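You operate a simulated robot arm through the tools that you are given. There is no shell and no other tool.

Carry out the task below with a simulated robot arm. There is one attempt and no reset: what you move stays moved.

Task
Tip the blue sagger empty in the cradle and stand it in the brush booth.
Fine: push it home first; lever back to level, then draw it out on to the apron; nothing spilt.

The check looks at the end state, three seconds after you hand in, the way a careful person would. Anything else that was tipped, shoved, dropped, spilled or broken makes it a failure.

Robot
A 7-joint arm with a three-finger gripper, fixed in place. Base frame: the origin is on the floor under the middle of its stand, x ahead of it, y to its left, z up; the work surface is at about z = 0.85. Lengths are in m, angles in rad, forces in N, time in s.
It reaches about 1.342 m from its shoulder. Its first joint turns from -2.897 to 2.897 rad. Payload 2.69 kg.
The tool frame sits at the grasp point between the pads (the TCP): z along the fingers, y along the line on which they close. The tips reach 0.03 m beyond it. The gripper opens to 0.128 m; its body begins 0.117 m behind the TCP.
Orientation is that of the tool frame in the base frame, as [roll, pitch, yaw] about the fixed x, y, z axes, in that order (R = Rz(yaw) Ry(pitch) Rx(roll)). With the fingers straight down and closing along the base's y, the tool's x points along the base's -x, its y along +y and its z along -z.

Tools
- The arm moves only by the tool send_rows. Its argument "commands" is a list of rows, each a list of 7 numbers: the shift along the tool's x, y, z in m, then the turn, a rotation vector about the tool's x, y, z in rad, then the finger opening in m, from 0 to 0.128. In form: [[x, y, z, rx, ry, rz, grip], ...]. A call has 1 to 20 rows; each row shifts and turns the commanded pose from where the row before left it, along the tool's axes as they then stand. Each row takes 0.2 s and may step no farther than 0.05 m and 0.15 rad from the row before; otherwise, or with a gripper value out of range, the whole call is refused. Where a pose cannot be reached the arm comes as near as it can. A force on the tool above 90 N (or 10 N above the force at the start of the call, whichever is more), or a blocked arm, ends the call early, and 0.2 s more pass. Each finger travels about 0.127 m/s and halts on what it meets, pressing with about 38 N; the grip force reading is that of the motor and also rises with nothing between the fingers. The clock runs only during rows and for 0.2 s after the last one: add rows that do not move to give the fingers time. It gives the time, the measured TCP pose, the force on the tool (base axes), the opening and the grip force at its end, in the units of the frame above (readings bear some noise), with the torque about the TCP (base axes, N m) and any sound that the robot's microphone picked up, and new pictures: "views" is both (left out), scene, wrist or none.
- Cameras (640 x 400 px; columns grow to the right, rows downward): "scene" is fixed at [0.2202, -0.6514, 1.6836]; the picture's right is [0.39, -0.92, 0.00], its down [-0.86, -0.36, -0.36] and it looks along [0.33, 0.14, -0.93] (base axes); focal length 214 px, centre (320, 200). "wrist" rides on the gripper at [0.058, 0.054, -0.131] in the tool frame; the picture's right is [-0.68, 0.74, 0.00], its down [-0.62, -0.57, -0.55] and it looks along [-0.40, -0.37, 0.84] (tool axes); focal length 234 px, centre (320, 200).
- move_column(by): moves the trunk up (or, below 0, down) by that many m; the arm rides with it, the base frame stays. It gives what a move gives, with no picture.
- locate(camera, pixels): for up to 12 pixels [column, row] of the newest picture of that camera ("zoom" is the newest enlarged one), the place [x, y, z] in the base frame of the surface seen there, good to about 0.003 m. No time passes.
- enlarge(camera, box): a new picture of the part [left, top, right, bottom] of that camera's present view, enlarged. No time passes.
- close_job(): hands the job in; it is judged then, once.

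Unless the task says otherwise, let go and move clear before handing in.

The tools are called after "Call:" as name(argument=value, ...) on one line, values as JSON. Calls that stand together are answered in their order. send_rows: Moves the arm, as the interface text tells. Its arguments: {"type":"object","properties":{"commands":{"type":"array"},"views":{"type":"string","enum":["both","scene","wrist","none"]}},"required":["commands"]} The other tools are called the same way: move_column (by) moves the trunk up or down; locate (camera, pixels) gives the place of the surface under pixels of a picture; enlarge (camera, box) takes an enlarged picture of a part of a camera's view; close_job () hands the job in.

At the start:

```text
time: 0.0
tool_pos: [0.7495, -0.0327, 1.3677]
tcp_rot: [-3.142, 0.001, -3.14]
wrist_force: [1.6, 0.7, 0.0]
torque: [0.0, 0.0, -0.02]
opening: 0.1279
gripper_force: 0.0
trunk travel left (down, up): [-0.15, 0.2]
```

scene: 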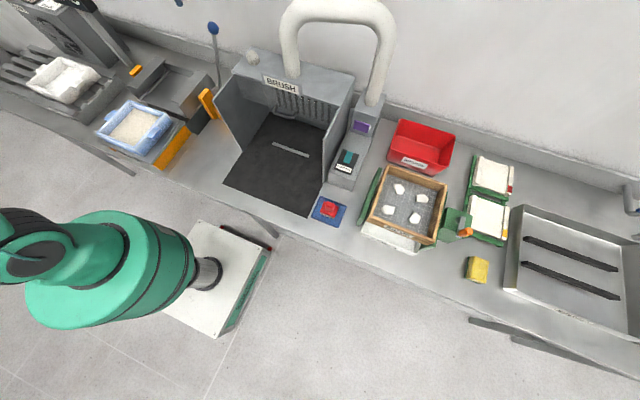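
wrist: 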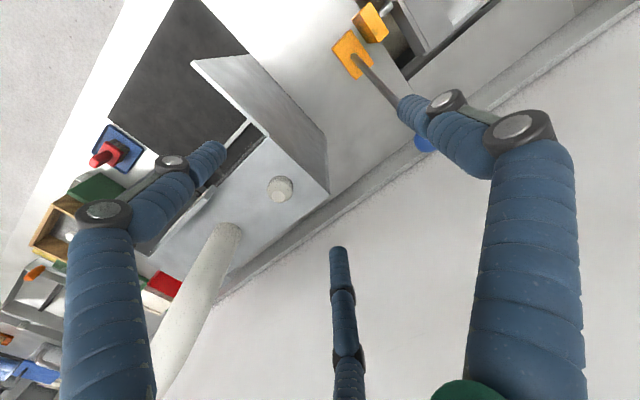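

The scene picture shows a blue tray with pale contents near (137,124), an orange-edged platform under it, a dark cradle near (175,90) with a blue-knobbed lever at (213,28), and the brush booth at (285,140). I'll enlarge these parts before moving anything.

Call:
enlarge(camera="scene", box=[80, 0, 260, 200])

Call:
locate(camera="scene", pixels=[[137, 124], [160, 88], [213, 28], [218, 75], [207, 103], [172, 147], [135, 70], [280, 150], [225, 185], [310, 215], [115, 135], [163, 120]])

```text
2.00 times, centred on (170, 100) of scene
```

zoom: 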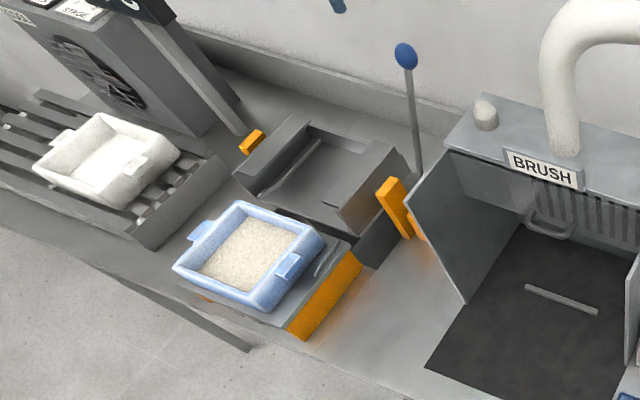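

```text
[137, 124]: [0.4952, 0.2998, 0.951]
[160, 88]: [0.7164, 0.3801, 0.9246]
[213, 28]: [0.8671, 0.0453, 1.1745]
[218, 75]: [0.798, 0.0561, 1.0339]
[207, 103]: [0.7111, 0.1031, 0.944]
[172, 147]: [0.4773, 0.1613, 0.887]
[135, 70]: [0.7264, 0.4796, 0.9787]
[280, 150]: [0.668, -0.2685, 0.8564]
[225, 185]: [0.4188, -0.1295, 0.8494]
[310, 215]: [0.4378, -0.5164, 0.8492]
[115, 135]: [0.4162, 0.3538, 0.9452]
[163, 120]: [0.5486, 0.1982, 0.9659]
```

The zoom shows the blue sagger, with two lugs, on an orange-fronted apron ahead of a cradle whose lever has a blue knob. I'll zoom in more tightly on the cradle, the sagger, the lever and the booth.

Call:
enlarge(camera="scene", box=[85, 85, 195, 175])

Call:
enlarge(camera="scene", box=[130, 10, 250, 130])

Call:
enlarge(camera="scene", box=[210, 50, 400, 230])

Call:
enlarge(camera="scene", box=[0, 0, 150, 110])

```text
4.44 times, centred on (140, 130) of scene
```

zoom: 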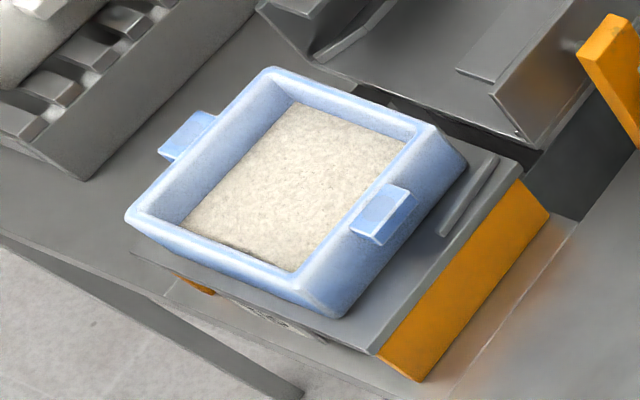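

```text
3.33 times, centred on (190, 70) of scene
```

zoom: 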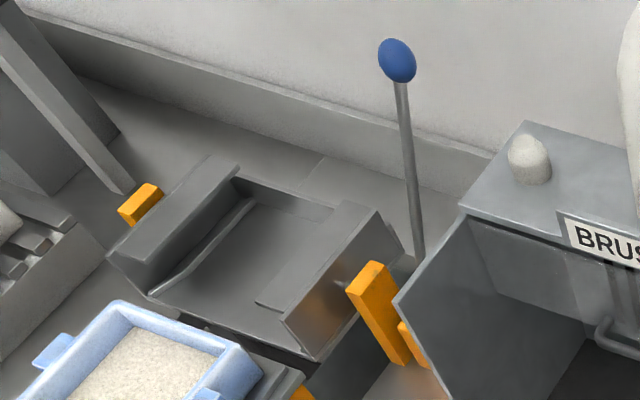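

```text
2.22 times, centred on (305, 140) of scene
```

zoom: 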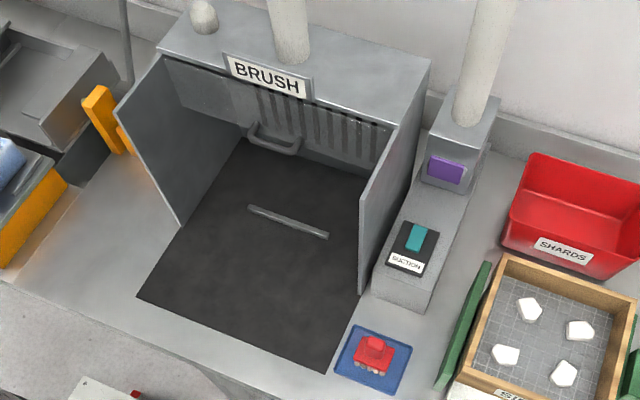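

```text
3.64 times, centred on (75, 55) of scene
```

zoom: 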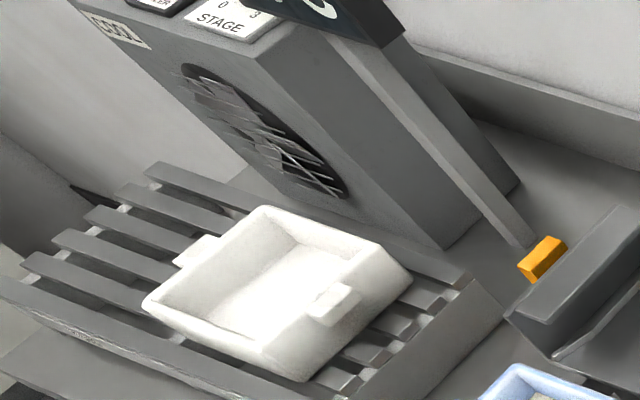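

The cradle has two side rails and a back wall, and it opens toward the apron where the blue sagger stands. I'll measure the sagger and apron on a fresh zoom.

Call:
enlarge(camera="scene", box=[85, 85, 195, 175])

Call:
locate(camera="zoom", pixels=[[270, 70], [430, 130], [310, 285], [132, 215], [375, 215], [190, 130], [300, 190], [465, 170], [325, 312], [375, 352], [520, 180], [470, 195]])

Call:
locate(camera="zoom", pixels=[[408, 190], [380, 240], [352, 232], [385, 185], [160, 155], [212, 112], [415, 380], [548, 215], [130, 250], [400, 110], [340, 60], [500, 130]])

```text
4.44 times, centred on (140, 130) of scene
```

zoom: 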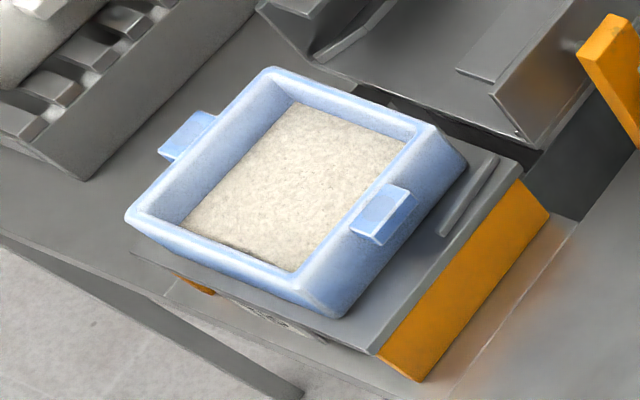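

```text
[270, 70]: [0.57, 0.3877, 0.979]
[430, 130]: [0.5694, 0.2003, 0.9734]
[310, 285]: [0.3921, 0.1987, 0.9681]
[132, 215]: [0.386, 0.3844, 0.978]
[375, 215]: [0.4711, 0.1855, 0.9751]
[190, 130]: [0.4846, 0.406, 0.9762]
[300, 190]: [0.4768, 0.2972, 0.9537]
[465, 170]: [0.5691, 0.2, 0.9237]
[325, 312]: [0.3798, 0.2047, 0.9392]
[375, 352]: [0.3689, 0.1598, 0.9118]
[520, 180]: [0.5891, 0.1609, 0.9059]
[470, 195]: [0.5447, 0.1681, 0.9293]
```

```text
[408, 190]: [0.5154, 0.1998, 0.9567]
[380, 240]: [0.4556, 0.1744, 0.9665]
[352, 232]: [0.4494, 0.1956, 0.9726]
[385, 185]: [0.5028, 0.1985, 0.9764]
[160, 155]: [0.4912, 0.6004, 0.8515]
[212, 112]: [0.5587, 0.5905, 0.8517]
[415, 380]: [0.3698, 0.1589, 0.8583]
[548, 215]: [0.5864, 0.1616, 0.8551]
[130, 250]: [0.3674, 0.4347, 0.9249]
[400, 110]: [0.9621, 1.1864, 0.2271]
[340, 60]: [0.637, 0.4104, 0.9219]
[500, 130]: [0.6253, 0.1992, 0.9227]
```

The blue sagger measures x 0.385–0.575, y 0.20–0.39, rim z≈0.977, and it stands on the apron at z≈0.915. Next I'll measure the cradle, lever and tall obstacles from a fresh zoom.

Call:
enlarge(camera="scene", box=[130, 10, 250, 130])

Call:
locate(camera="zoom", pixels=[[397, 60], [405, 120], [418, 240], [145, 205], [370, 280], [385, 340], [420, 350], [110, 255], [235, 165], [150, 298], [310, 355], [375, 215]])

Call:
locate(camera="zoom", pixels=[[285, 320], [345, 205], [300, 210], [240, 185], [255, 300], [160, 290], [250, 205], [230, 250], [330, 285], [400, 255], [240, 335], [370, 360]])

Call:
locate(camera="scene", pixels=[[50, 5], [80, 5], [60, 30], [130, 68], [105, 40], [62, 78], [250, 60], [290, 90], [350, 80], [300, 20], [375, 100], [345, 165]])

```text
3.33 times, centred on (190, 70) of scene
```

zoom: 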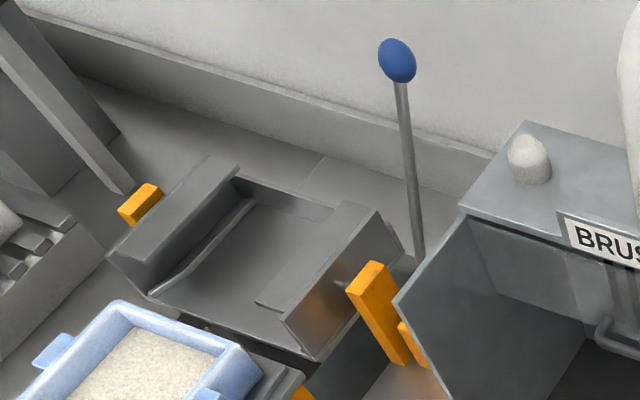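

```text
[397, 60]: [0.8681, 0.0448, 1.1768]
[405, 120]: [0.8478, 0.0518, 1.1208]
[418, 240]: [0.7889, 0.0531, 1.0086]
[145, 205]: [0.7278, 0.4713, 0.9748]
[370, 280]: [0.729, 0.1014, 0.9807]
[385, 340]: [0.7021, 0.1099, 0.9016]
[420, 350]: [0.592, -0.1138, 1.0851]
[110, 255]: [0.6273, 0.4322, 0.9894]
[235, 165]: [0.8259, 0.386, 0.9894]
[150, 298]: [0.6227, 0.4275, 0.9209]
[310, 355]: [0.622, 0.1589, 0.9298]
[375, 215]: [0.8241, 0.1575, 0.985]
```

```text
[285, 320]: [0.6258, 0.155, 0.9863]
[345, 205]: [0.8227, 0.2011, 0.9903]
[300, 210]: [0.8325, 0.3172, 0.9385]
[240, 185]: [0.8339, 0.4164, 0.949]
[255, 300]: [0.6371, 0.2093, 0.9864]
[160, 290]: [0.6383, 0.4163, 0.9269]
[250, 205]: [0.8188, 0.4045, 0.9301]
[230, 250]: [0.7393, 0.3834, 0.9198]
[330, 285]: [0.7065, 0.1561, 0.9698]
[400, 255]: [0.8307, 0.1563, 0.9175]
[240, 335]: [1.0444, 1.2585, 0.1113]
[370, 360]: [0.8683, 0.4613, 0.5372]
```

```text
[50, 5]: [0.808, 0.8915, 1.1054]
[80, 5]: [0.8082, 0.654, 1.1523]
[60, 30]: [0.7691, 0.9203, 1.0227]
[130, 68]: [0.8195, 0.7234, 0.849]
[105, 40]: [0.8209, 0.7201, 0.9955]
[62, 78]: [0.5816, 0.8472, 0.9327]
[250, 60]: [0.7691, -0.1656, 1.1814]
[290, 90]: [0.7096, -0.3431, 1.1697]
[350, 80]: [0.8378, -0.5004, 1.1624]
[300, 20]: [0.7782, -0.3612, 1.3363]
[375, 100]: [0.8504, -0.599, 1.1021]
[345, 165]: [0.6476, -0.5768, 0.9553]
```

The cradle floor lies at z≈0.92 over x 0.62–0.83, its rail lips are at z≈0.988, and a hole opens below it in the bench. The lever knob is at (0.868, 0.045, 1.177), leaning toward +x. I'll swing the wrist camera over at a safe height to look at the cradle mechanism.

Call:
send_rows(commands=[[0.022, 0.043, 0, 0, 0, 0, 0.128], [0.022, 0.043, 0, 0, 0, 0, 0.128], [0.022, 0.043, 0, 0, 0, 0, 0.128], [0.022, 0.043, 0, 0, 0, 0, 0.128], [0.022, 0.043, 0, 0, 0, 0, 0.128], [0.022, 0.043, 0, 0, 0, 0, 0.128], [0.022, 0.043, 0, 0, 0, 0, 0.128], [0.022, 0.043, 0, 0, 0, 0, 0.128], [0.022, 0.043, 0, 0, 0, 0, 0.128], [0.022, 0.043, 0, 0, 0, 0, 0.128], [0.022, 0.043, 0, 0, 0, 0, 0.128], [0, 0, 0, 0, 0, 0, 0.128], [0, 0, 0, 0, 0, 0, 0.128]], views="both")

```text
time: 2.8
tool_pos: [0.5091, 0.4398, 1.3676]
tcp_rot: [-3.141, 0.001, -3.141]
wrist_force: [-0.3, 0.3, 0.8]
torque: [0.03, -0.02, -0.04]
opening: 0.1281
gripper_force: 0.2
trunk travel left (down, up): [-0.15, 0.2]
```

scene: 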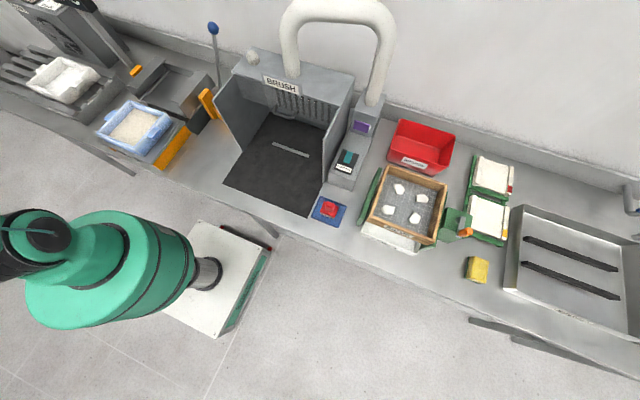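
wrist: 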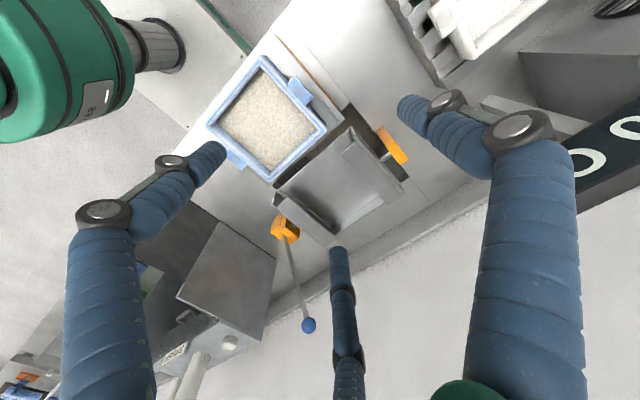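

The wrist picture now shows the sagger at (265,115), the cradle at (345,185), the lever from (290,240) to its knob at (308,325), and the orange pivots. I'll enlarge that area.

Call:
enlarge(camera="wrist", box=[190, 50, 430, 200])

Call:
enlarge(camera="wrist", box=[240, 90, 430, 240])

Call:
enlarge(camera="wrist", box=[250, 190, 350, 340])

```text
2.67 times, centred on (310, 125) of wrist
```

zoom: 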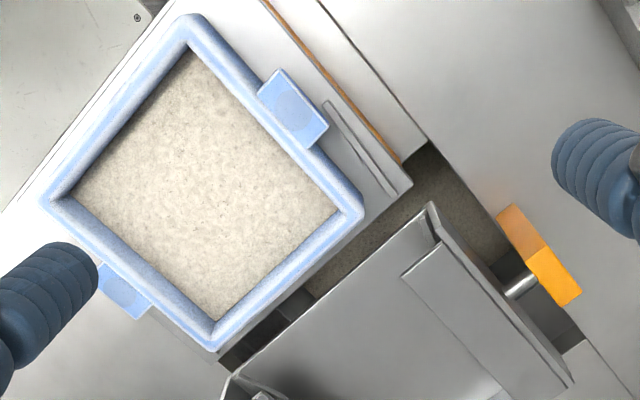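

```text
2.67 times, centred on (335, 165) of wrist
```

zoom: 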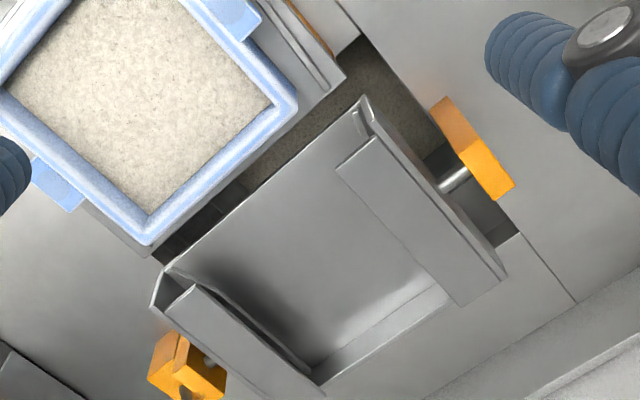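

```text
2.67 times, centred on (300, 265) of wrist
```

zoom: 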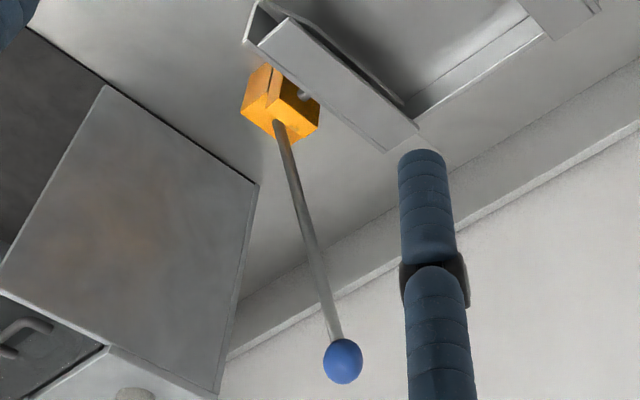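

The cradle hangs on an axle at (455,180) of the second zoom, over a pit that already holds powder. I'll locate the axle, lever and pit edges, and zoom in on the lever's orange block.

Call:
enlarge(camera="wrist", box=[240, 90, 430, 240])

Call:
locate(camera="zoom", pixels=[[455, 180], [475, 150], [205, 358], [365, 60], [180, 235], [265, 170], [510, 225], [432, 165], [345, 180], [460, 300], [190, 295], [310, 385]])

Call:
locate(camera="zoom", pixels=[[175, 270], [370, 100], [325, 370], [435, 300], [505, 275], [160, 300], [300, 360], [270, 260], [330, 75], [315, 65], [520, 240], [395, 85]])

Call:
locate(camera="wrist", pixels=[[308, 325], [302, 300], [295, 265], [290, 243], [284, 228], [276, 235], [290, 225], [285, 215], [360, 300], [265, 115], [239, 158], [300, 93]])

```text
2.67 times, centred on (335, 165) of wrist
```

zoom: 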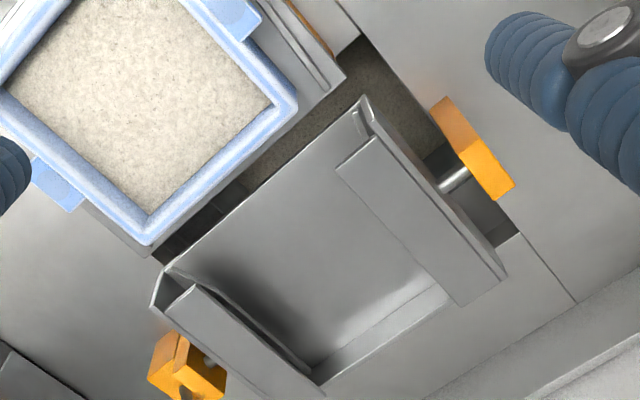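

```text
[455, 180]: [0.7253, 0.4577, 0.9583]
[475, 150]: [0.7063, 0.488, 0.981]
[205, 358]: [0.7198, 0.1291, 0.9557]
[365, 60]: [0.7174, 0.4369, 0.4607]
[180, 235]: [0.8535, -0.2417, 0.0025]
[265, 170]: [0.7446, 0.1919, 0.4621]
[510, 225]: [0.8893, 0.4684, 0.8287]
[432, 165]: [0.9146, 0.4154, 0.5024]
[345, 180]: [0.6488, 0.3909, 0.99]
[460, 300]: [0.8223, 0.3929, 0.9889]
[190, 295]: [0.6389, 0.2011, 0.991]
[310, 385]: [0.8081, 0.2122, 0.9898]
```

```text
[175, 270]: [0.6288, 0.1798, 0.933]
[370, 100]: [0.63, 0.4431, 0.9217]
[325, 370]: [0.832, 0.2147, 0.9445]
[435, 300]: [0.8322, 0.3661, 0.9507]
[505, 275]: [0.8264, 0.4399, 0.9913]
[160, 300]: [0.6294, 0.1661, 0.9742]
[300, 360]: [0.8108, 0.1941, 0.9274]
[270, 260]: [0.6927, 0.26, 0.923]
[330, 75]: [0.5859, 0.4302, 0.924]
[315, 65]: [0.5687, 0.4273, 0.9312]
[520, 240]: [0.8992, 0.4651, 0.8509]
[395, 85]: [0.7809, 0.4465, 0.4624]
```

```text
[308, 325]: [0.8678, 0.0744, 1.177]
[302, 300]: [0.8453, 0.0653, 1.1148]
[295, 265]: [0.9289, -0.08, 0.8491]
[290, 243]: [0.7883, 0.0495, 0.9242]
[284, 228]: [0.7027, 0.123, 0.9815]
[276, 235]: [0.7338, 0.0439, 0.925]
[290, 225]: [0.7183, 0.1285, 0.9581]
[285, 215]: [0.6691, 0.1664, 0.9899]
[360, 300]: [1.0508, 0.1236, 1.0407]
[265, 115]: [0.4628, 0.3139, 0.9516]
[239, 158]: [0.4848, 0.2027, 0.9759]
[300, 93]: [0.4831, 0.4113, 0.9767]
```

The axle is at about (0.722, y, 0.95) in the middle of the cradle, the bin under the hole is at z≈0.46, and the lever is roughly 0.27 m long. The cradle is still empty, so I'll use it to learn the lever's direction. I'll move above the knob at about (0.875, 0.059) first.

Call:
send_rows(commands=[[-0.0333, -0.0346, 0, 0, 0, 0, 0.128], [-0.0333, -0.0346, 0, 0, 0, 0, 0.128], [-0.0333, -0.0346, 0, 0, 0, 0, 0.128], [-0.0333, -0.0346, 0, 0, 0, 0, 0.128], [-0.0333, -0.0346, 0, 0, 0, 0, 0.128], [-0.0333, -0.0346, 0, 0, 0, 0, 0.128], [-0.0333, -0.0346, 0, 0, 0, 0, 0.128], [-0.0333, -0.0346, 0, 0, 0, 0, 0.128], [-0.0333, -0.0346, 0, 0, 0, 0, 0.128], [-0.0333, -0.0346, 0, 0, 0, 0, 0.128], [-0.0333, -0.0346, 0, 0, 0, 0, 0.128], [0, 0, 0, 0, 0, 0, 0.128], [0, 0, 0, 0, 0, 0, 0.128]], views="both")

```text
time: 5.6
tool_pos: [0.8733, 0.0604, 1.3716]
tcp_rot: [3.141, 0.0, -3.141]
wrist_force: [-1.4, 0.2, 0.0]
torque: [-0.03, -0.01, 0.01]
opening: 0.1279
gripper_force: 0.1
trunk travel left (down, up): [-0.15, 0.2]
```

scene: 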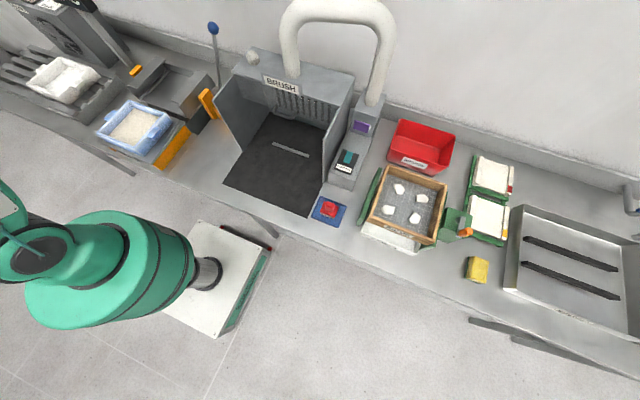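
wrist: 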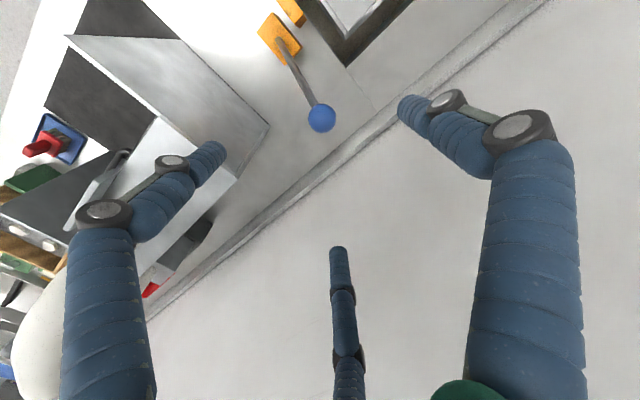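

The wrist picture shows the knob at (320,117), directly below the gripper. I'll locate it exactly before descending.

Call:
locate(camera="wrist", pixels=[[320, 117], [308, 117], [333, 117], [320, 104], [320, 130], [305, 88], [295, 65], [280, 45], [270, 30], [350, 55]])

Call:
enlarge(camera="wrist", box=[240, 0, 420, 140])

```text
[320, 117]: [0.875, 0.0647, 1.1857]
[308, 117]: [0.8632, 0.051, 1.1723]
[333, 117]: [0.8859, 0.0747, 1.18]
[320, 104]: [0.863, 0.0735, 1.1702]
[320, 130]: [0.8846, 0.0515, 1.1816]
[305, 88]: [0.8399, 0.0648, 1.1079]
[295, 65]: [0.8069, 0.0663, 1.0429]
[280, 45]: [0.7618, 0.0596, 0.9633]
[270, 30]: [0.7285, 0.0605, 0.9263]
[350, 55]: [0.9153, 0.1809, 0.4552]
```

```text
2.86 times, centred on (330, 70) of wrist
```

zoom: 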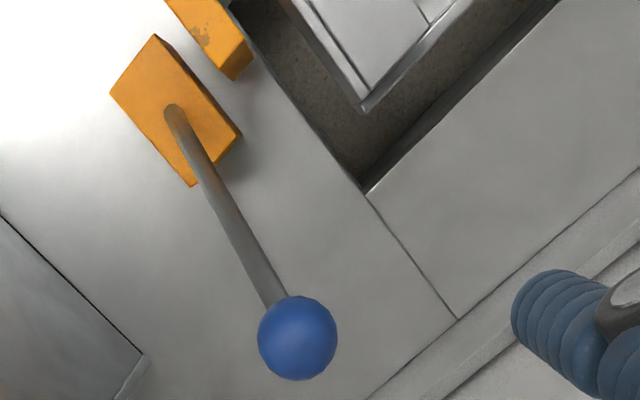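

The knob centre is at about (0.873, 0.062, 1.168), radius ≈0.018, and the lever rises from its own orange block near (0.73, 0.06, 0.92). I'll descend straddling the knob along y and close on it so it can pivot in the grip.

Call:
send_rows(commands=[[0, 0.0015, 0.04, 0, 0, 0, 0.128], [0, 0, 0.04, 0, 0, 0, 0.128], [0, 0, 0.04, 0, 0, 0, 0.128], [0, 0, 0.04, 0, 0, 0, 0.128], [0, 0, 0.04, 0, 0, 0, 0.128], [0, 0, 0, 0, 0, 0, 0.128], [0, 0, 0, 0, 0, 0, 0.128]], views="both")

```text
time: 7.2
tool_pos: [0.8744, 0.0639, 1.1704]
tcp_rot: [3.141, -0.001, 3.141]
wrist_force: [0.1, 0.2, -0.3]
torque: [0.0, 0.03, -0.02]
opening: 0.1282
gripper_force: 0.1
trunk travel left (down, up): [-0.15, 0.2]
```

scene: 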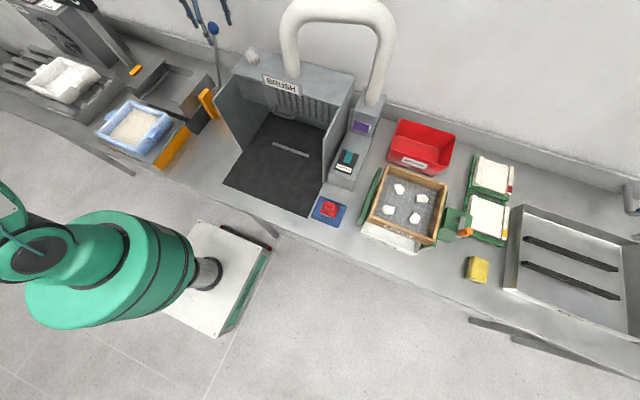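
wrist: 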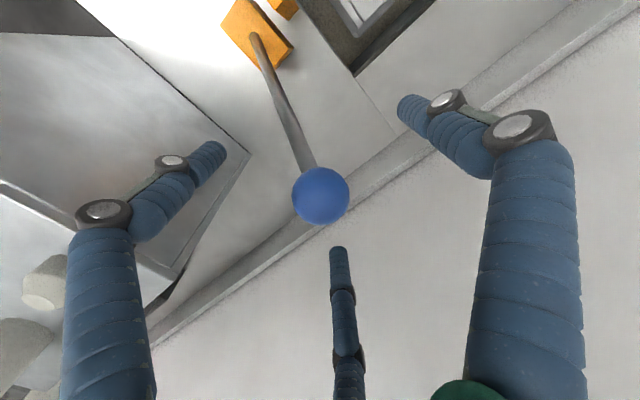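

The knob sits between the fingers at wrist pixel (320,195). I'll close on it.

Call:
send_rows(commands=[[0, 0, 0, 0, 0, 0, 0.06], [0, 0, 0, 0, 0, 0, 0.04], [0, 0, 0, 0, 0, 0, 0.03], [0, 0, 0, 0, 0, 0, 0.02], [0, 0, 0, 0, 0, 0, 0.02]], views="wrist")

```text
time: 8.4
tool_pos: [0.8744, 0.0632, 1.1711]
tcp_rot: [3.141, 0.001, 3.14]
wrist_force: [5.8, -8.8, 6.3]
torque: [-0.19, -0.08, 0.06]
opening: 0.0404
gripper_force: 14.9
trunk travel left (down, up): [-0.15, 0.2]
```

wrist: 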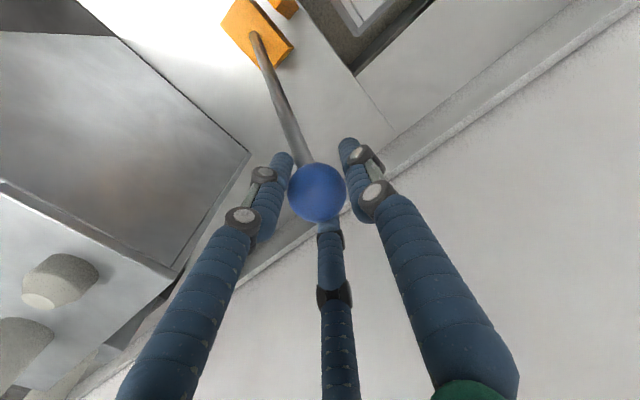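

The knob is held (opening 0.040, forces small). I'll make a small trial pull of about 2 cm toward −x along the arc.

Call:
send_rows(commands=[[0.0088, 0, -0.0047, 0, 0, 0, 0.02], [0.0088, 0, -0.0046, 0, 0, 0, 0.02], [0, 0, 0, 0, 0, 0, 0.02]], views="both")

```text
time: 9.2
tool_pos: [0.8573, 0.0607, 1.1788]
tcp_rot: [-3.141, -0.001, 3.141]
wrist_force: [-2.6, -9.7, -1.5]
torque: [-0.02, 0.16, -0.06]
opening: 0.0392
gripper_force: 13.8
trunk travel left (down, up): [-0.15, 0.2]
```

scene: 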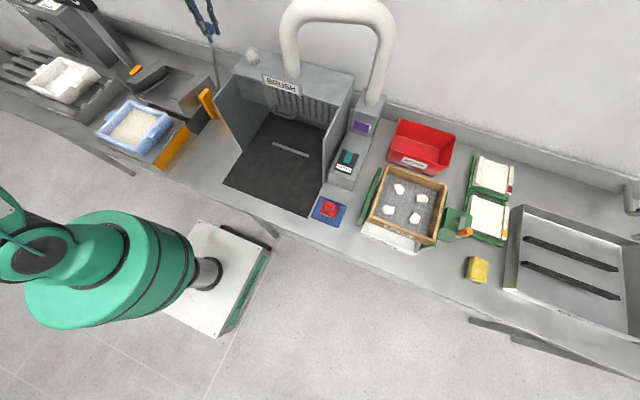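
wrist: 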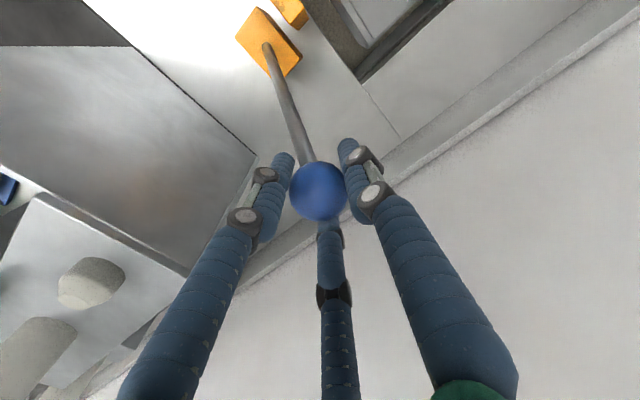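

The lever moved freely with low force, and the cradle looks changed in the scene. I'll zoom in to see how it rotated.

Call:
enlarge(camera="scene", box=[110, 30, 230, 150])

Call:
locate(camera="zoom", pixels=[[245, 140], [180, 200], [305, 130], [360, 230], [400, 280], [250, 215], [440, 200]])

```text
3.33 times, centred on (170, 90) of scene
```

zoom: 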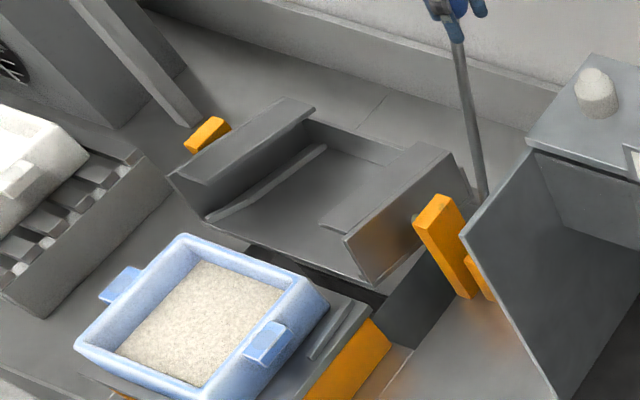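

```text
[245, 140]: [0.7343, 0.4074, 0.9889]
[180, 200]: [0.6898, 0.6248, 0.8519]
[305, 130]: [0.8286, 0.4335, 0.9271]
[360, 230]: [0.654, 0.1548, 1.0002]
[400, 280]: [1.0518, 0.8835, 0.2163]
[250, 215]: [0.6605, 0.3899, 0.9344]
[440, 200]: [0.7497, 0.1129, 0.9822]
```

Pulling the lever toward −x raises the cradle's front (rail front now at z≈1.000) and drops its back. It therefore tips backward, with the back wall and lips holding the sagger. I'll return the lever to its starting place and press lightly to feel for an end stop.

Call:
send_rows(commands=[[-0.0088, 0, 0.0046, 0, 0, 0, 0.02], [-0.0088, 0, 0.0047, 0, 0, 0, 0.02], [0, 0, 0, 0, 0, 0, 0.02], [0, 0, 0, 0, 0, 0, 0.02]], views="none")

Call:
send_rows(commands=[[-0.003, 0, 0.0016, 0, 0, 0, 0.02], [0, 0, 0, 0, 0, 0, 0.02]], views="both")

```text
time: 10.2
tool_pos: [0.8744, 0.0602, 1.1696]
tcp_rot: [-3.141, 0.004, -3.14]
wrist_force: [8.6, -11.5, 6.8]
torque: [-0.02, -0.61, -0.02]
opening: 0.0377
gripper_force: 45.0
trunk travel left (down, up): [-0.15, 0.2]
```

```text
time: 10.8
tool_pos: [0.8757, 0.0594, 1.1671]
tcp_rot: [3.142, 0.002, -3.141]
wrist_force: [5.2, -9.3, 14.4]
torque: [-0.17, 0.51, 0.05]
opening: 0.0376
gripper_force: 44.5
trunk travel left (down, up): [-0.15, 0.2]
```

scene: 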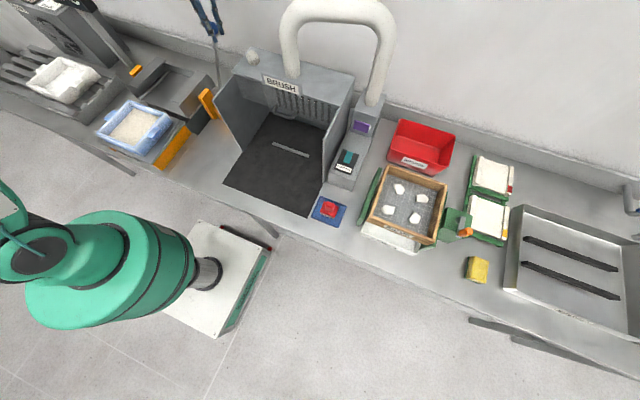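
wrist: 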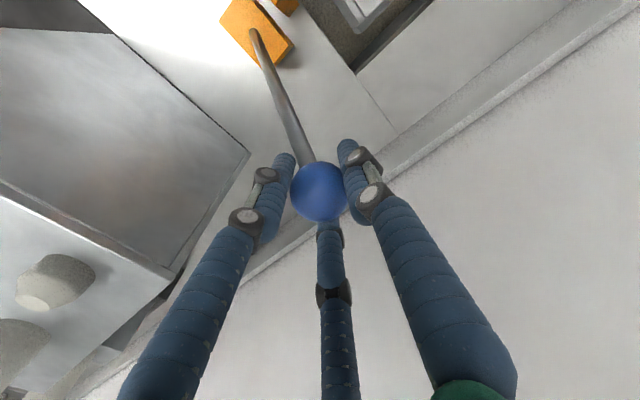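

The pad force rises against what seems to be a stop at level. I'll verify the cradle is level by measuring its rail tops.

Call:
enlarge(camera="scene", box=[130, 10, 250, 130])

Call:
locate(camera="zoom", pixels=[[110, 255], [235, 165], [285, 320], [345, 205], [255, 300], [160, 290], [250, 205], [375, 215], [150, 298], [310, 355]])

```text
3.33 times, centred on (190, 70) of scene
```

zoom: 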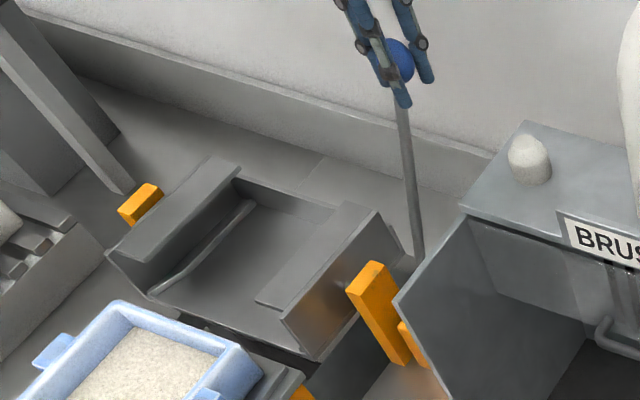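

```text
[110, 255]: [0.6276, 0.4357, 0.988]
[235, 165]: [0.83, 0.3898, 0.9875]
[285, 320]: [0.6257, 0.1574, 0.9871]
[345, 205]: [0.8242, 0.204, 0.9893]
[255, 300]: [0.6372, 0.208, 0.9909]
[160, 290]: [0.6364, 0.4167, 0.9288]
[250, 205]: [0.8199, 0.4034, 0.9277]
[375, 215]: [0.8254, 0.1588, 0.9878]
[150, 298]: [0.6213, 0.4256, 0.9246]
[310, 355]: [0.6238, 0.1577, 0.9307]
```

All rail tops read z≈0.988, so the cradle is level and the picture matches the start. I'll release the knob, rise clear, and travel to a point in front of (−x of) the sagger.

Call:
send_rows(commands=[[0.003, 0, -0.0016, 0, 0, 0, 0.03], [0, 0, 0, 0, 0, 0, 0.06], [0, 0, 0, 0, 0, 0, 0.128], [0, 0, 0, 0, 0, 0, 0.128], [0, 0, 0, 0, 0, 0, 0.128], [0, 0, -0.02, 0, 0, 0, 0.128], [0, 0, -0.04, 0, 0, 0, 0.128], [0, 0, -0.04, 0, 0, 0, 0.128], [0, 0, -0.05, 0, 0, 0, 0.128], [0, 0, -0.05, 0, 0, 0, 0.128], [0, 0, 0, 0, 0, 0, 0.128]], views="both")

```text
time: 13.2
tool_pos: [0.8726, 0.0601, 1.3674]
tcp_rot: [3.139, -0.001, 3.141]
wrist_force: [0.0, -0.2, 0.4]
torque: [0.03, -0.02, -0.03]
opening: 0.1277
gripper_force: 0.1
trunk travel left (down, up): [-0.15, 0.2]
```

scene: 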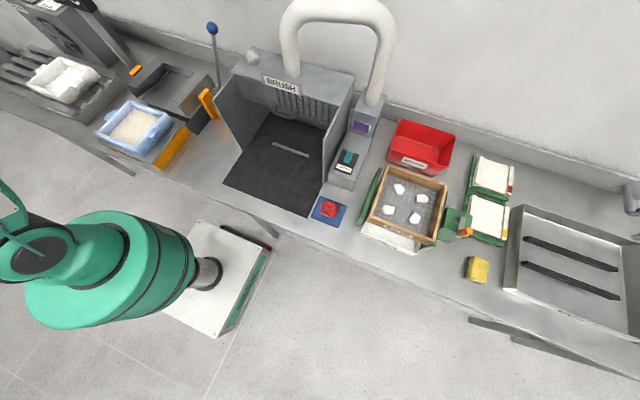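
wrist: 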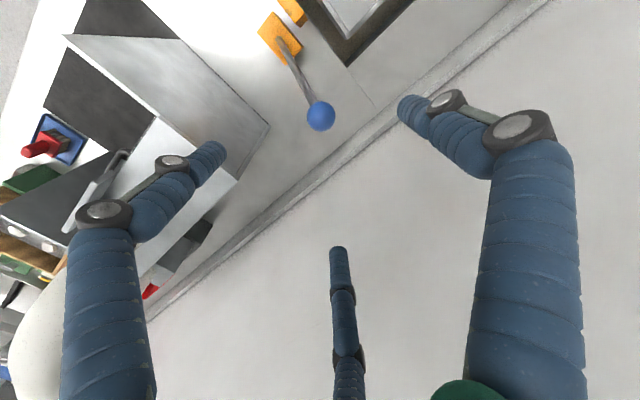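

The lever stands as before, with the knob at wrist (320,116), and the gripper is clear. I'll travel over to in front of the sagger at height 1.37 while closing the fingers.

Call:
send_rows(commands=[[0.0442, 0.0181, 0, 0, 0, 0, 0.1], [0.0442, 0.0181, 0, 0, 0, 0, 0.06], [0.0442, 0.0181, 0, 0, 0, 0, 0.03], [0.0442, 0.0181, 0, 0, 0, 0, 0.0], [0.0442, 0.0181, 0, 0, 0, 0, 0.0], [0.0442, 0.0181, 0, 0, 0, 0, 0.0], [0.0442, 0.0181, 0, 0, 0, 0, 0.0], [0.0442, 0.0181, 0, 0, 0, 0, 0.0], [0.0442, 0.0181, 0, 0, 0, 0, 0.0], [0.0442, 0.0181, 0, 0, 0, 0, 0.0], [0.0442, 0.0181, 0, 0, 0, 0, 0.0], [0.0442, 0.0181, 0, 0, 0, 0, 0.0], [0.0442, 0.0181, 0, 0, 0, 0, 0.0], [0, 0, 0, 0, 0, 0, 0.0], [0, 0, 0, 0, 0, 0, 0.0]], views="both")

```text
time: 16.4
tool_pos: [0.2965, 0.2933, 1.3689]
tcp_rot: [3.141, 0.002, 3.14]
wrist_force: [0.1, 0.2, 0.0]
torque: [0.02, 0.05, 0.02]
opening: 0.0023
gripper_force: 31.0
trunk travel left (down, up): [-0.15, 0.2]
```

scene: 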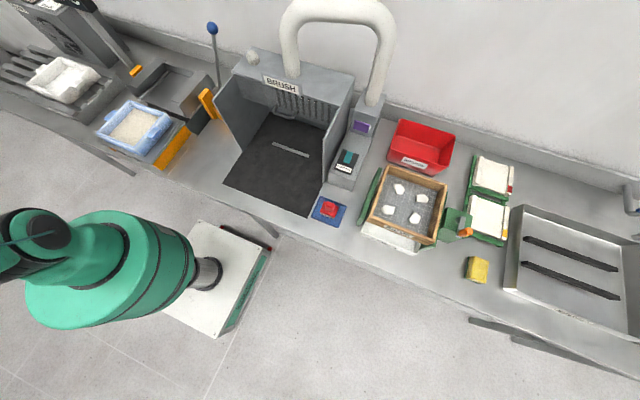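
wrist: 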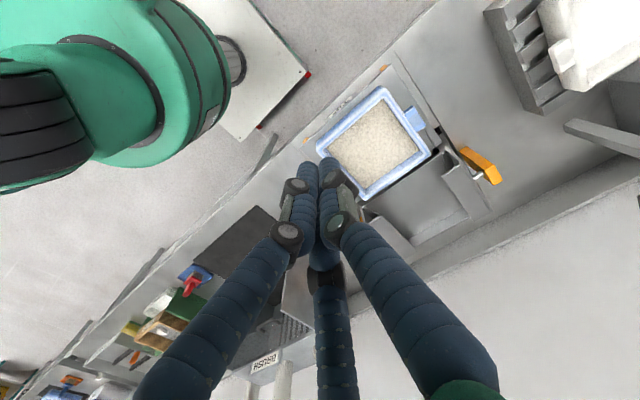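

The gripper is at (0.297, 0.293, 1.369) with fingers closed, and the sagger is ahead at wrist (380,150). I'll yaw −90° about the tool z so the two-finger side faces +x.

Call:
send_rows(commands=[[0, 0, 0, 0, 0, -0.1428, 0.0], [0, 0, 0, 0, 0, -0.1428, 0.0], [0, 0, 0, 0, 0, -0.1428, 0.0], [0, 0, 0, 0, 0, -0.1428, 0.0], [0, 0, 0, 0, 0, -0.1428, 0.0], [0, 0, 0, 0, 0, -0.1428, 0.0], [0, 0, 0, 0, 0, -0.1428, 0.0], [0, 0, 0, 0, 0, -0.1428, 0.0], [0, 0, 0, 0, 0, -0.1428, 0.0], [0, 0, 0, 0, 0, -0.1428, 0.0], [0, 0, 0, 0, 0, -0.1428, 0.0], [0, 0, 0, 0, 0, 0, 0.0], [0, 0, 0, 0, 0, 0, 0.0]], views="both")

```text
time: 19.2
tool_pos: [0.298, 0.295, 1.3691]
tcp_rot: [-3.141, -0.001, -1.571]
wrist_force: [0.3, 0.6, 0.0]
torque: [0.0, 0.03, -0.01]
opening: 0.0022
gripper_force: 31.0
trunk travel left (down, up): [-0.15, 0.2]
```

scene: 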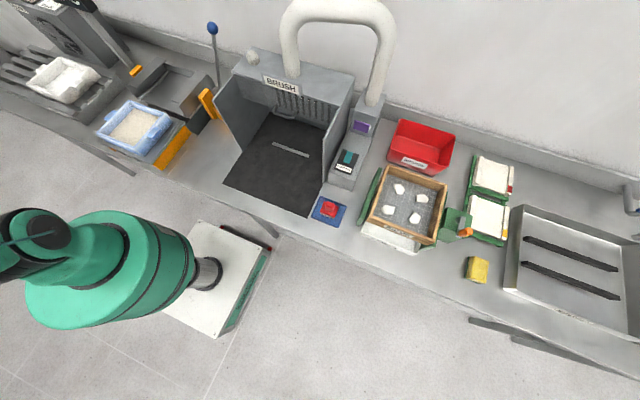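
wrist: 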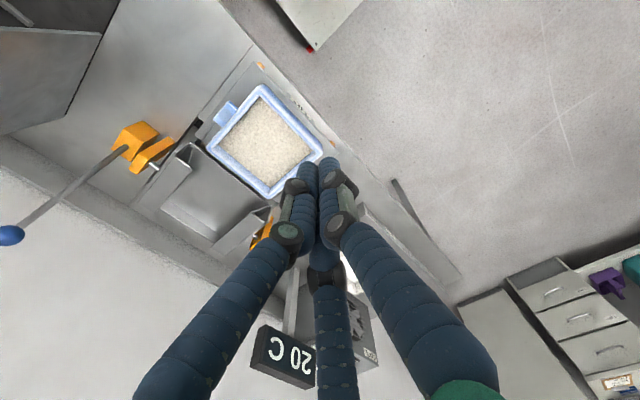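

The tool y axis now points to −x, the display reads 20 C, and the sagger is at wrist (265,140). I'll descend in front of the sagger in stages, first to z≈1.05.

Call:
send_rows(commands=[[0, 0, 0.045, 0, 0, 0, 0.0], [0, 0, 0.045, 0, 0, 0, 0.0], [0, 0, 0.045, 0, 0, 0, 0.0], [0, 0, 0.045, 0, 0, 0, 0.0], [0, 0, 0.045, 0, 0, 0, 0.0], [0, 0, 0.045, 0, 0, 0, 0.0], [0, 0, 0.045, 0, 0, 0, 0.0], [0, 0, 0, 0, 0, 0, 0.0], [0, 0, 0, 0, 0, 0, 0.0]], views="both")

```text
time: 21.2
tool_pos: [0.2988, 0.2933, 1.0549]
tcp_rot: [3.141, 0.0, -1.571]
wrist_force: [-0.7, 0.5, -0.4]
torque: [0.02, 0.01, 0.03]
opening: 0.0022
gripper_force: 31.0
trunk travel left (down, up): [-0.15, 0.2]
```

scene: 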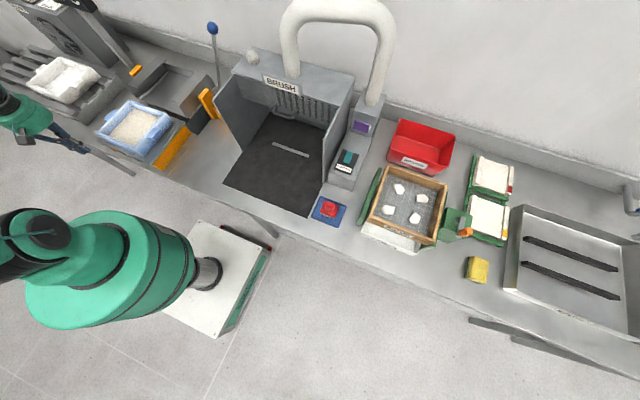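
wrist: 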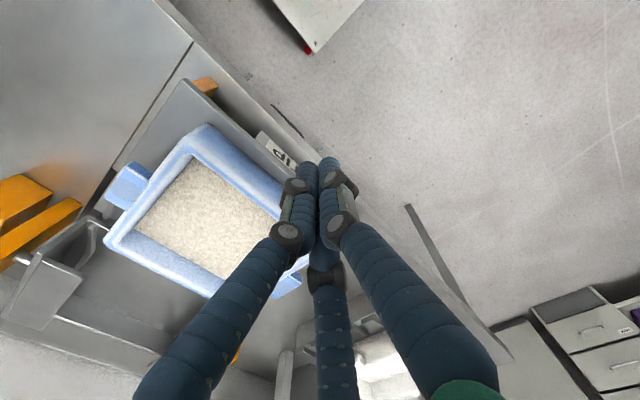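

The closed fingers at (320,165) hang just in front of the sagger's front wall, with clear space between. I'll descend to z≈0.963, tips ≈0.933, above the apron level.

Call:
send_rows(commands=[[0, 0, 0.045, 0, 0, 0, 0.0], [0, 0, 0.045, 0, 0, 0, 0.0], [0, 0, 0, 0, 0, 0, 0.0], [0, 0, 0, 0, 0, 0, 0.0]], views="both")

```text
time: 22.2
tool_pos: [0.2958, 0.2952, 0.9634]
tcp_rot: [3.141, -0.001, -1.571]
wrist_force: [-0.1, -0.8, -0.2]
torque: [0.01, 0.0, -0.01]
opening: 0.0021
gripper_force: 31.3
trunk travel left (down, up): [-0.15, 0.2]
```

scene: 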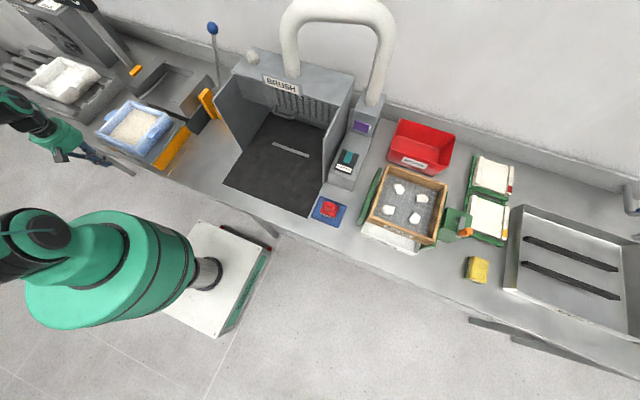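
wrist: 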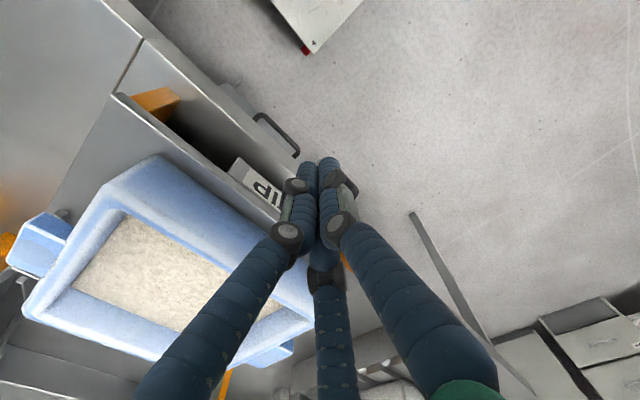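

The fingers stand level with the front wall at z≈0.963, centred at y≈0.295. I'll advance slowly toward +x (tool −y) and watch for contact.

Call:
send_rows(commands=[[0, -0.015, 0, 0, 0, 0, 0.0], [0, -0.015, 0, 0, 0, 0, 0.0], [0, -0.01, 0, 0, 0, 0, 0.0], [0, -0.008, 0, 0, 0, 0, 0.0], [0, -0.008, 0, 0, 0, 0, 0.0], [0, -0.008, 0, 0, 0, 0, 0.0], [0, 0, 0, 0, 0, 0, 0.0]], views="both")

```text
time: 23.8
tool_pos: [0.362, 0.2943, 0.9644]
tcp_rot: [-3.142, -0.001, -1.572]
wrist_force: [-0.5, -0.9, 0.6]
torque: [-0.01, -0.01, -0.02]
opening: 0.0021
gripper_force: 30.8
trunk travel left (down, up): [-0.15, 0.2]
```

scene: 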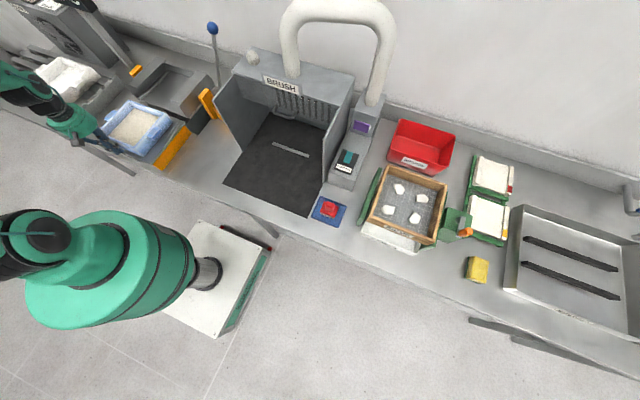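
wrist: 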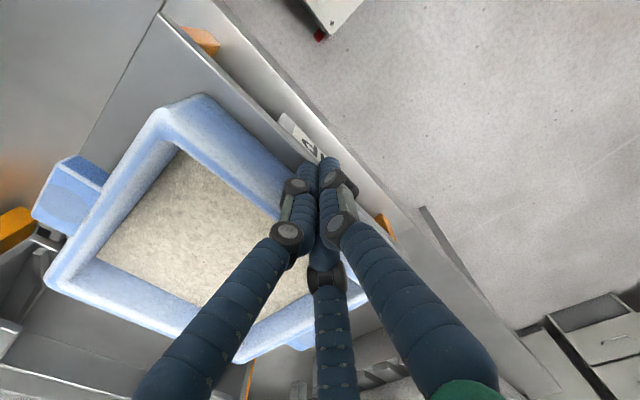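

There is still no contact force at x=0.362, and the fingers are close to the wall. I'll continue slowly.

Call:
send_rows(commands=[[0, -0.005, 0, 0, 0, 0, 0.0], [0, -0.005, 0, 0, 0, 0, 0.0], [0, -0.005, 0, 0, 0, 0, 0.0], [0, -0.005, 0, 0, 0, 0, 0.0], [0, -0.005, 0, 0, 0, 0, 0.0], [0, -0.005, 0, 0, 0, 0, 0.0]], views="both")

```text
time: 25.2
tool_pos: [0.392, 0.2952, 0.9632]
tcp_rot: [3.14, 0.002, -1.572]
wrist_force: [-2.8, -0.5, 0.6]
torque: [0.01, -0.07, -0.04]
opening: 0.0021
gripper_force: 31.6
trunk travel left (down, up): [-0.15, 0.2]
```

scene: 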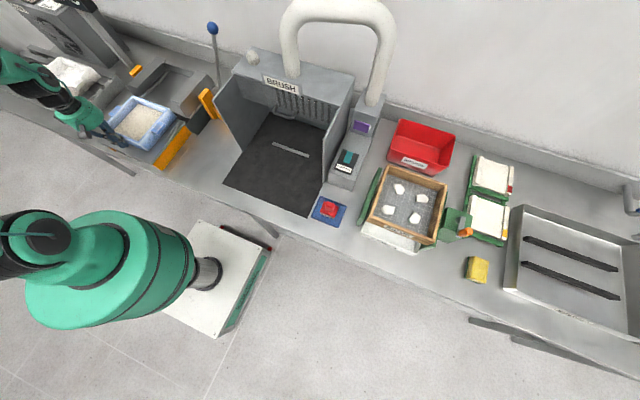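
wrist: 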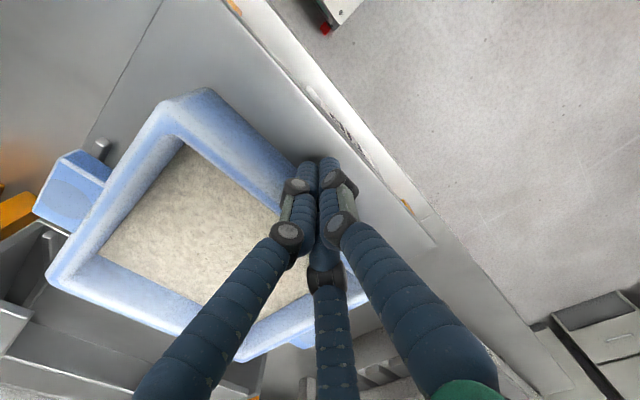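

The sagger is sliding with about 3 N, held steadily against the fingers. I'll continue the push at a gentle pace and then check alignment.

Call:
send_rows(commands=[[0, -0.007, 0, 0, 0, 0, 0.0], [0, -0.007, 0, 0, 0, 0, 0.0], [0, -0.007, 0, 0, 0, 0, 0.0], [0, -0.007, 0, 0, 0, 0, 0.0], [0, -0.007, 0, 0, 0, 0, 0.0], [0, -0.007, 0, 0, 0, 0, 0.0], [0, -0.007, 0, 0, 0, 0, 0.0], [0, -0.005, 0, 0, 0, 0, 0.0], [0, 0, 0, 0, 0, 0, 0.0]], views="both")

Call:
enlarge(camera="scene", box=[90, 40, 220, 170])

```text
time: 26.2
tool_pos: [0.4075, 0.2933, 0.9608]
tcp_rot: [3.129, -0.01, -1.569]
wrist_force: [-26.6, 4.0, 2.5]
torque: [0.04, -0.45, 0.01]
opening: 0.002
gripper_force: 31.0
trunk travel left (down, up): [-0.15, 0.2]
stopped in row 4: the force on the tool passed its limit at 102 N (the readings are from after the stop); the commanded pose is now the measured one
```

scene: 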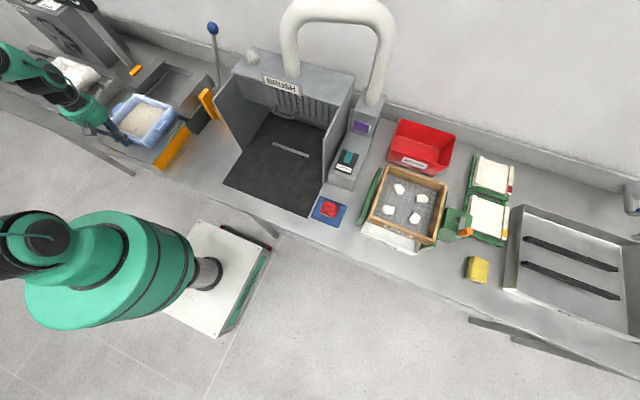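
wrist: 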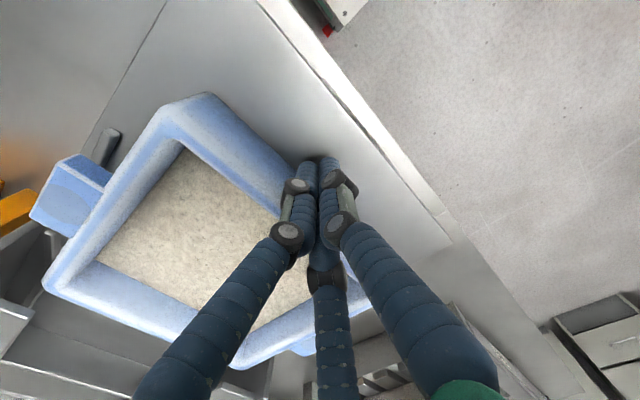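

```text
3.08 times, centred on (155, 105) of scene
```

zoom: 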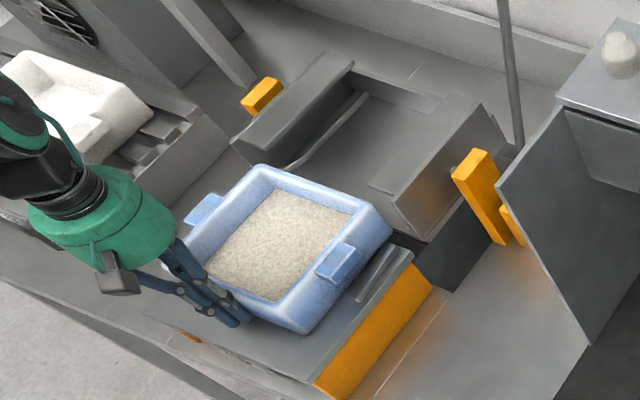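

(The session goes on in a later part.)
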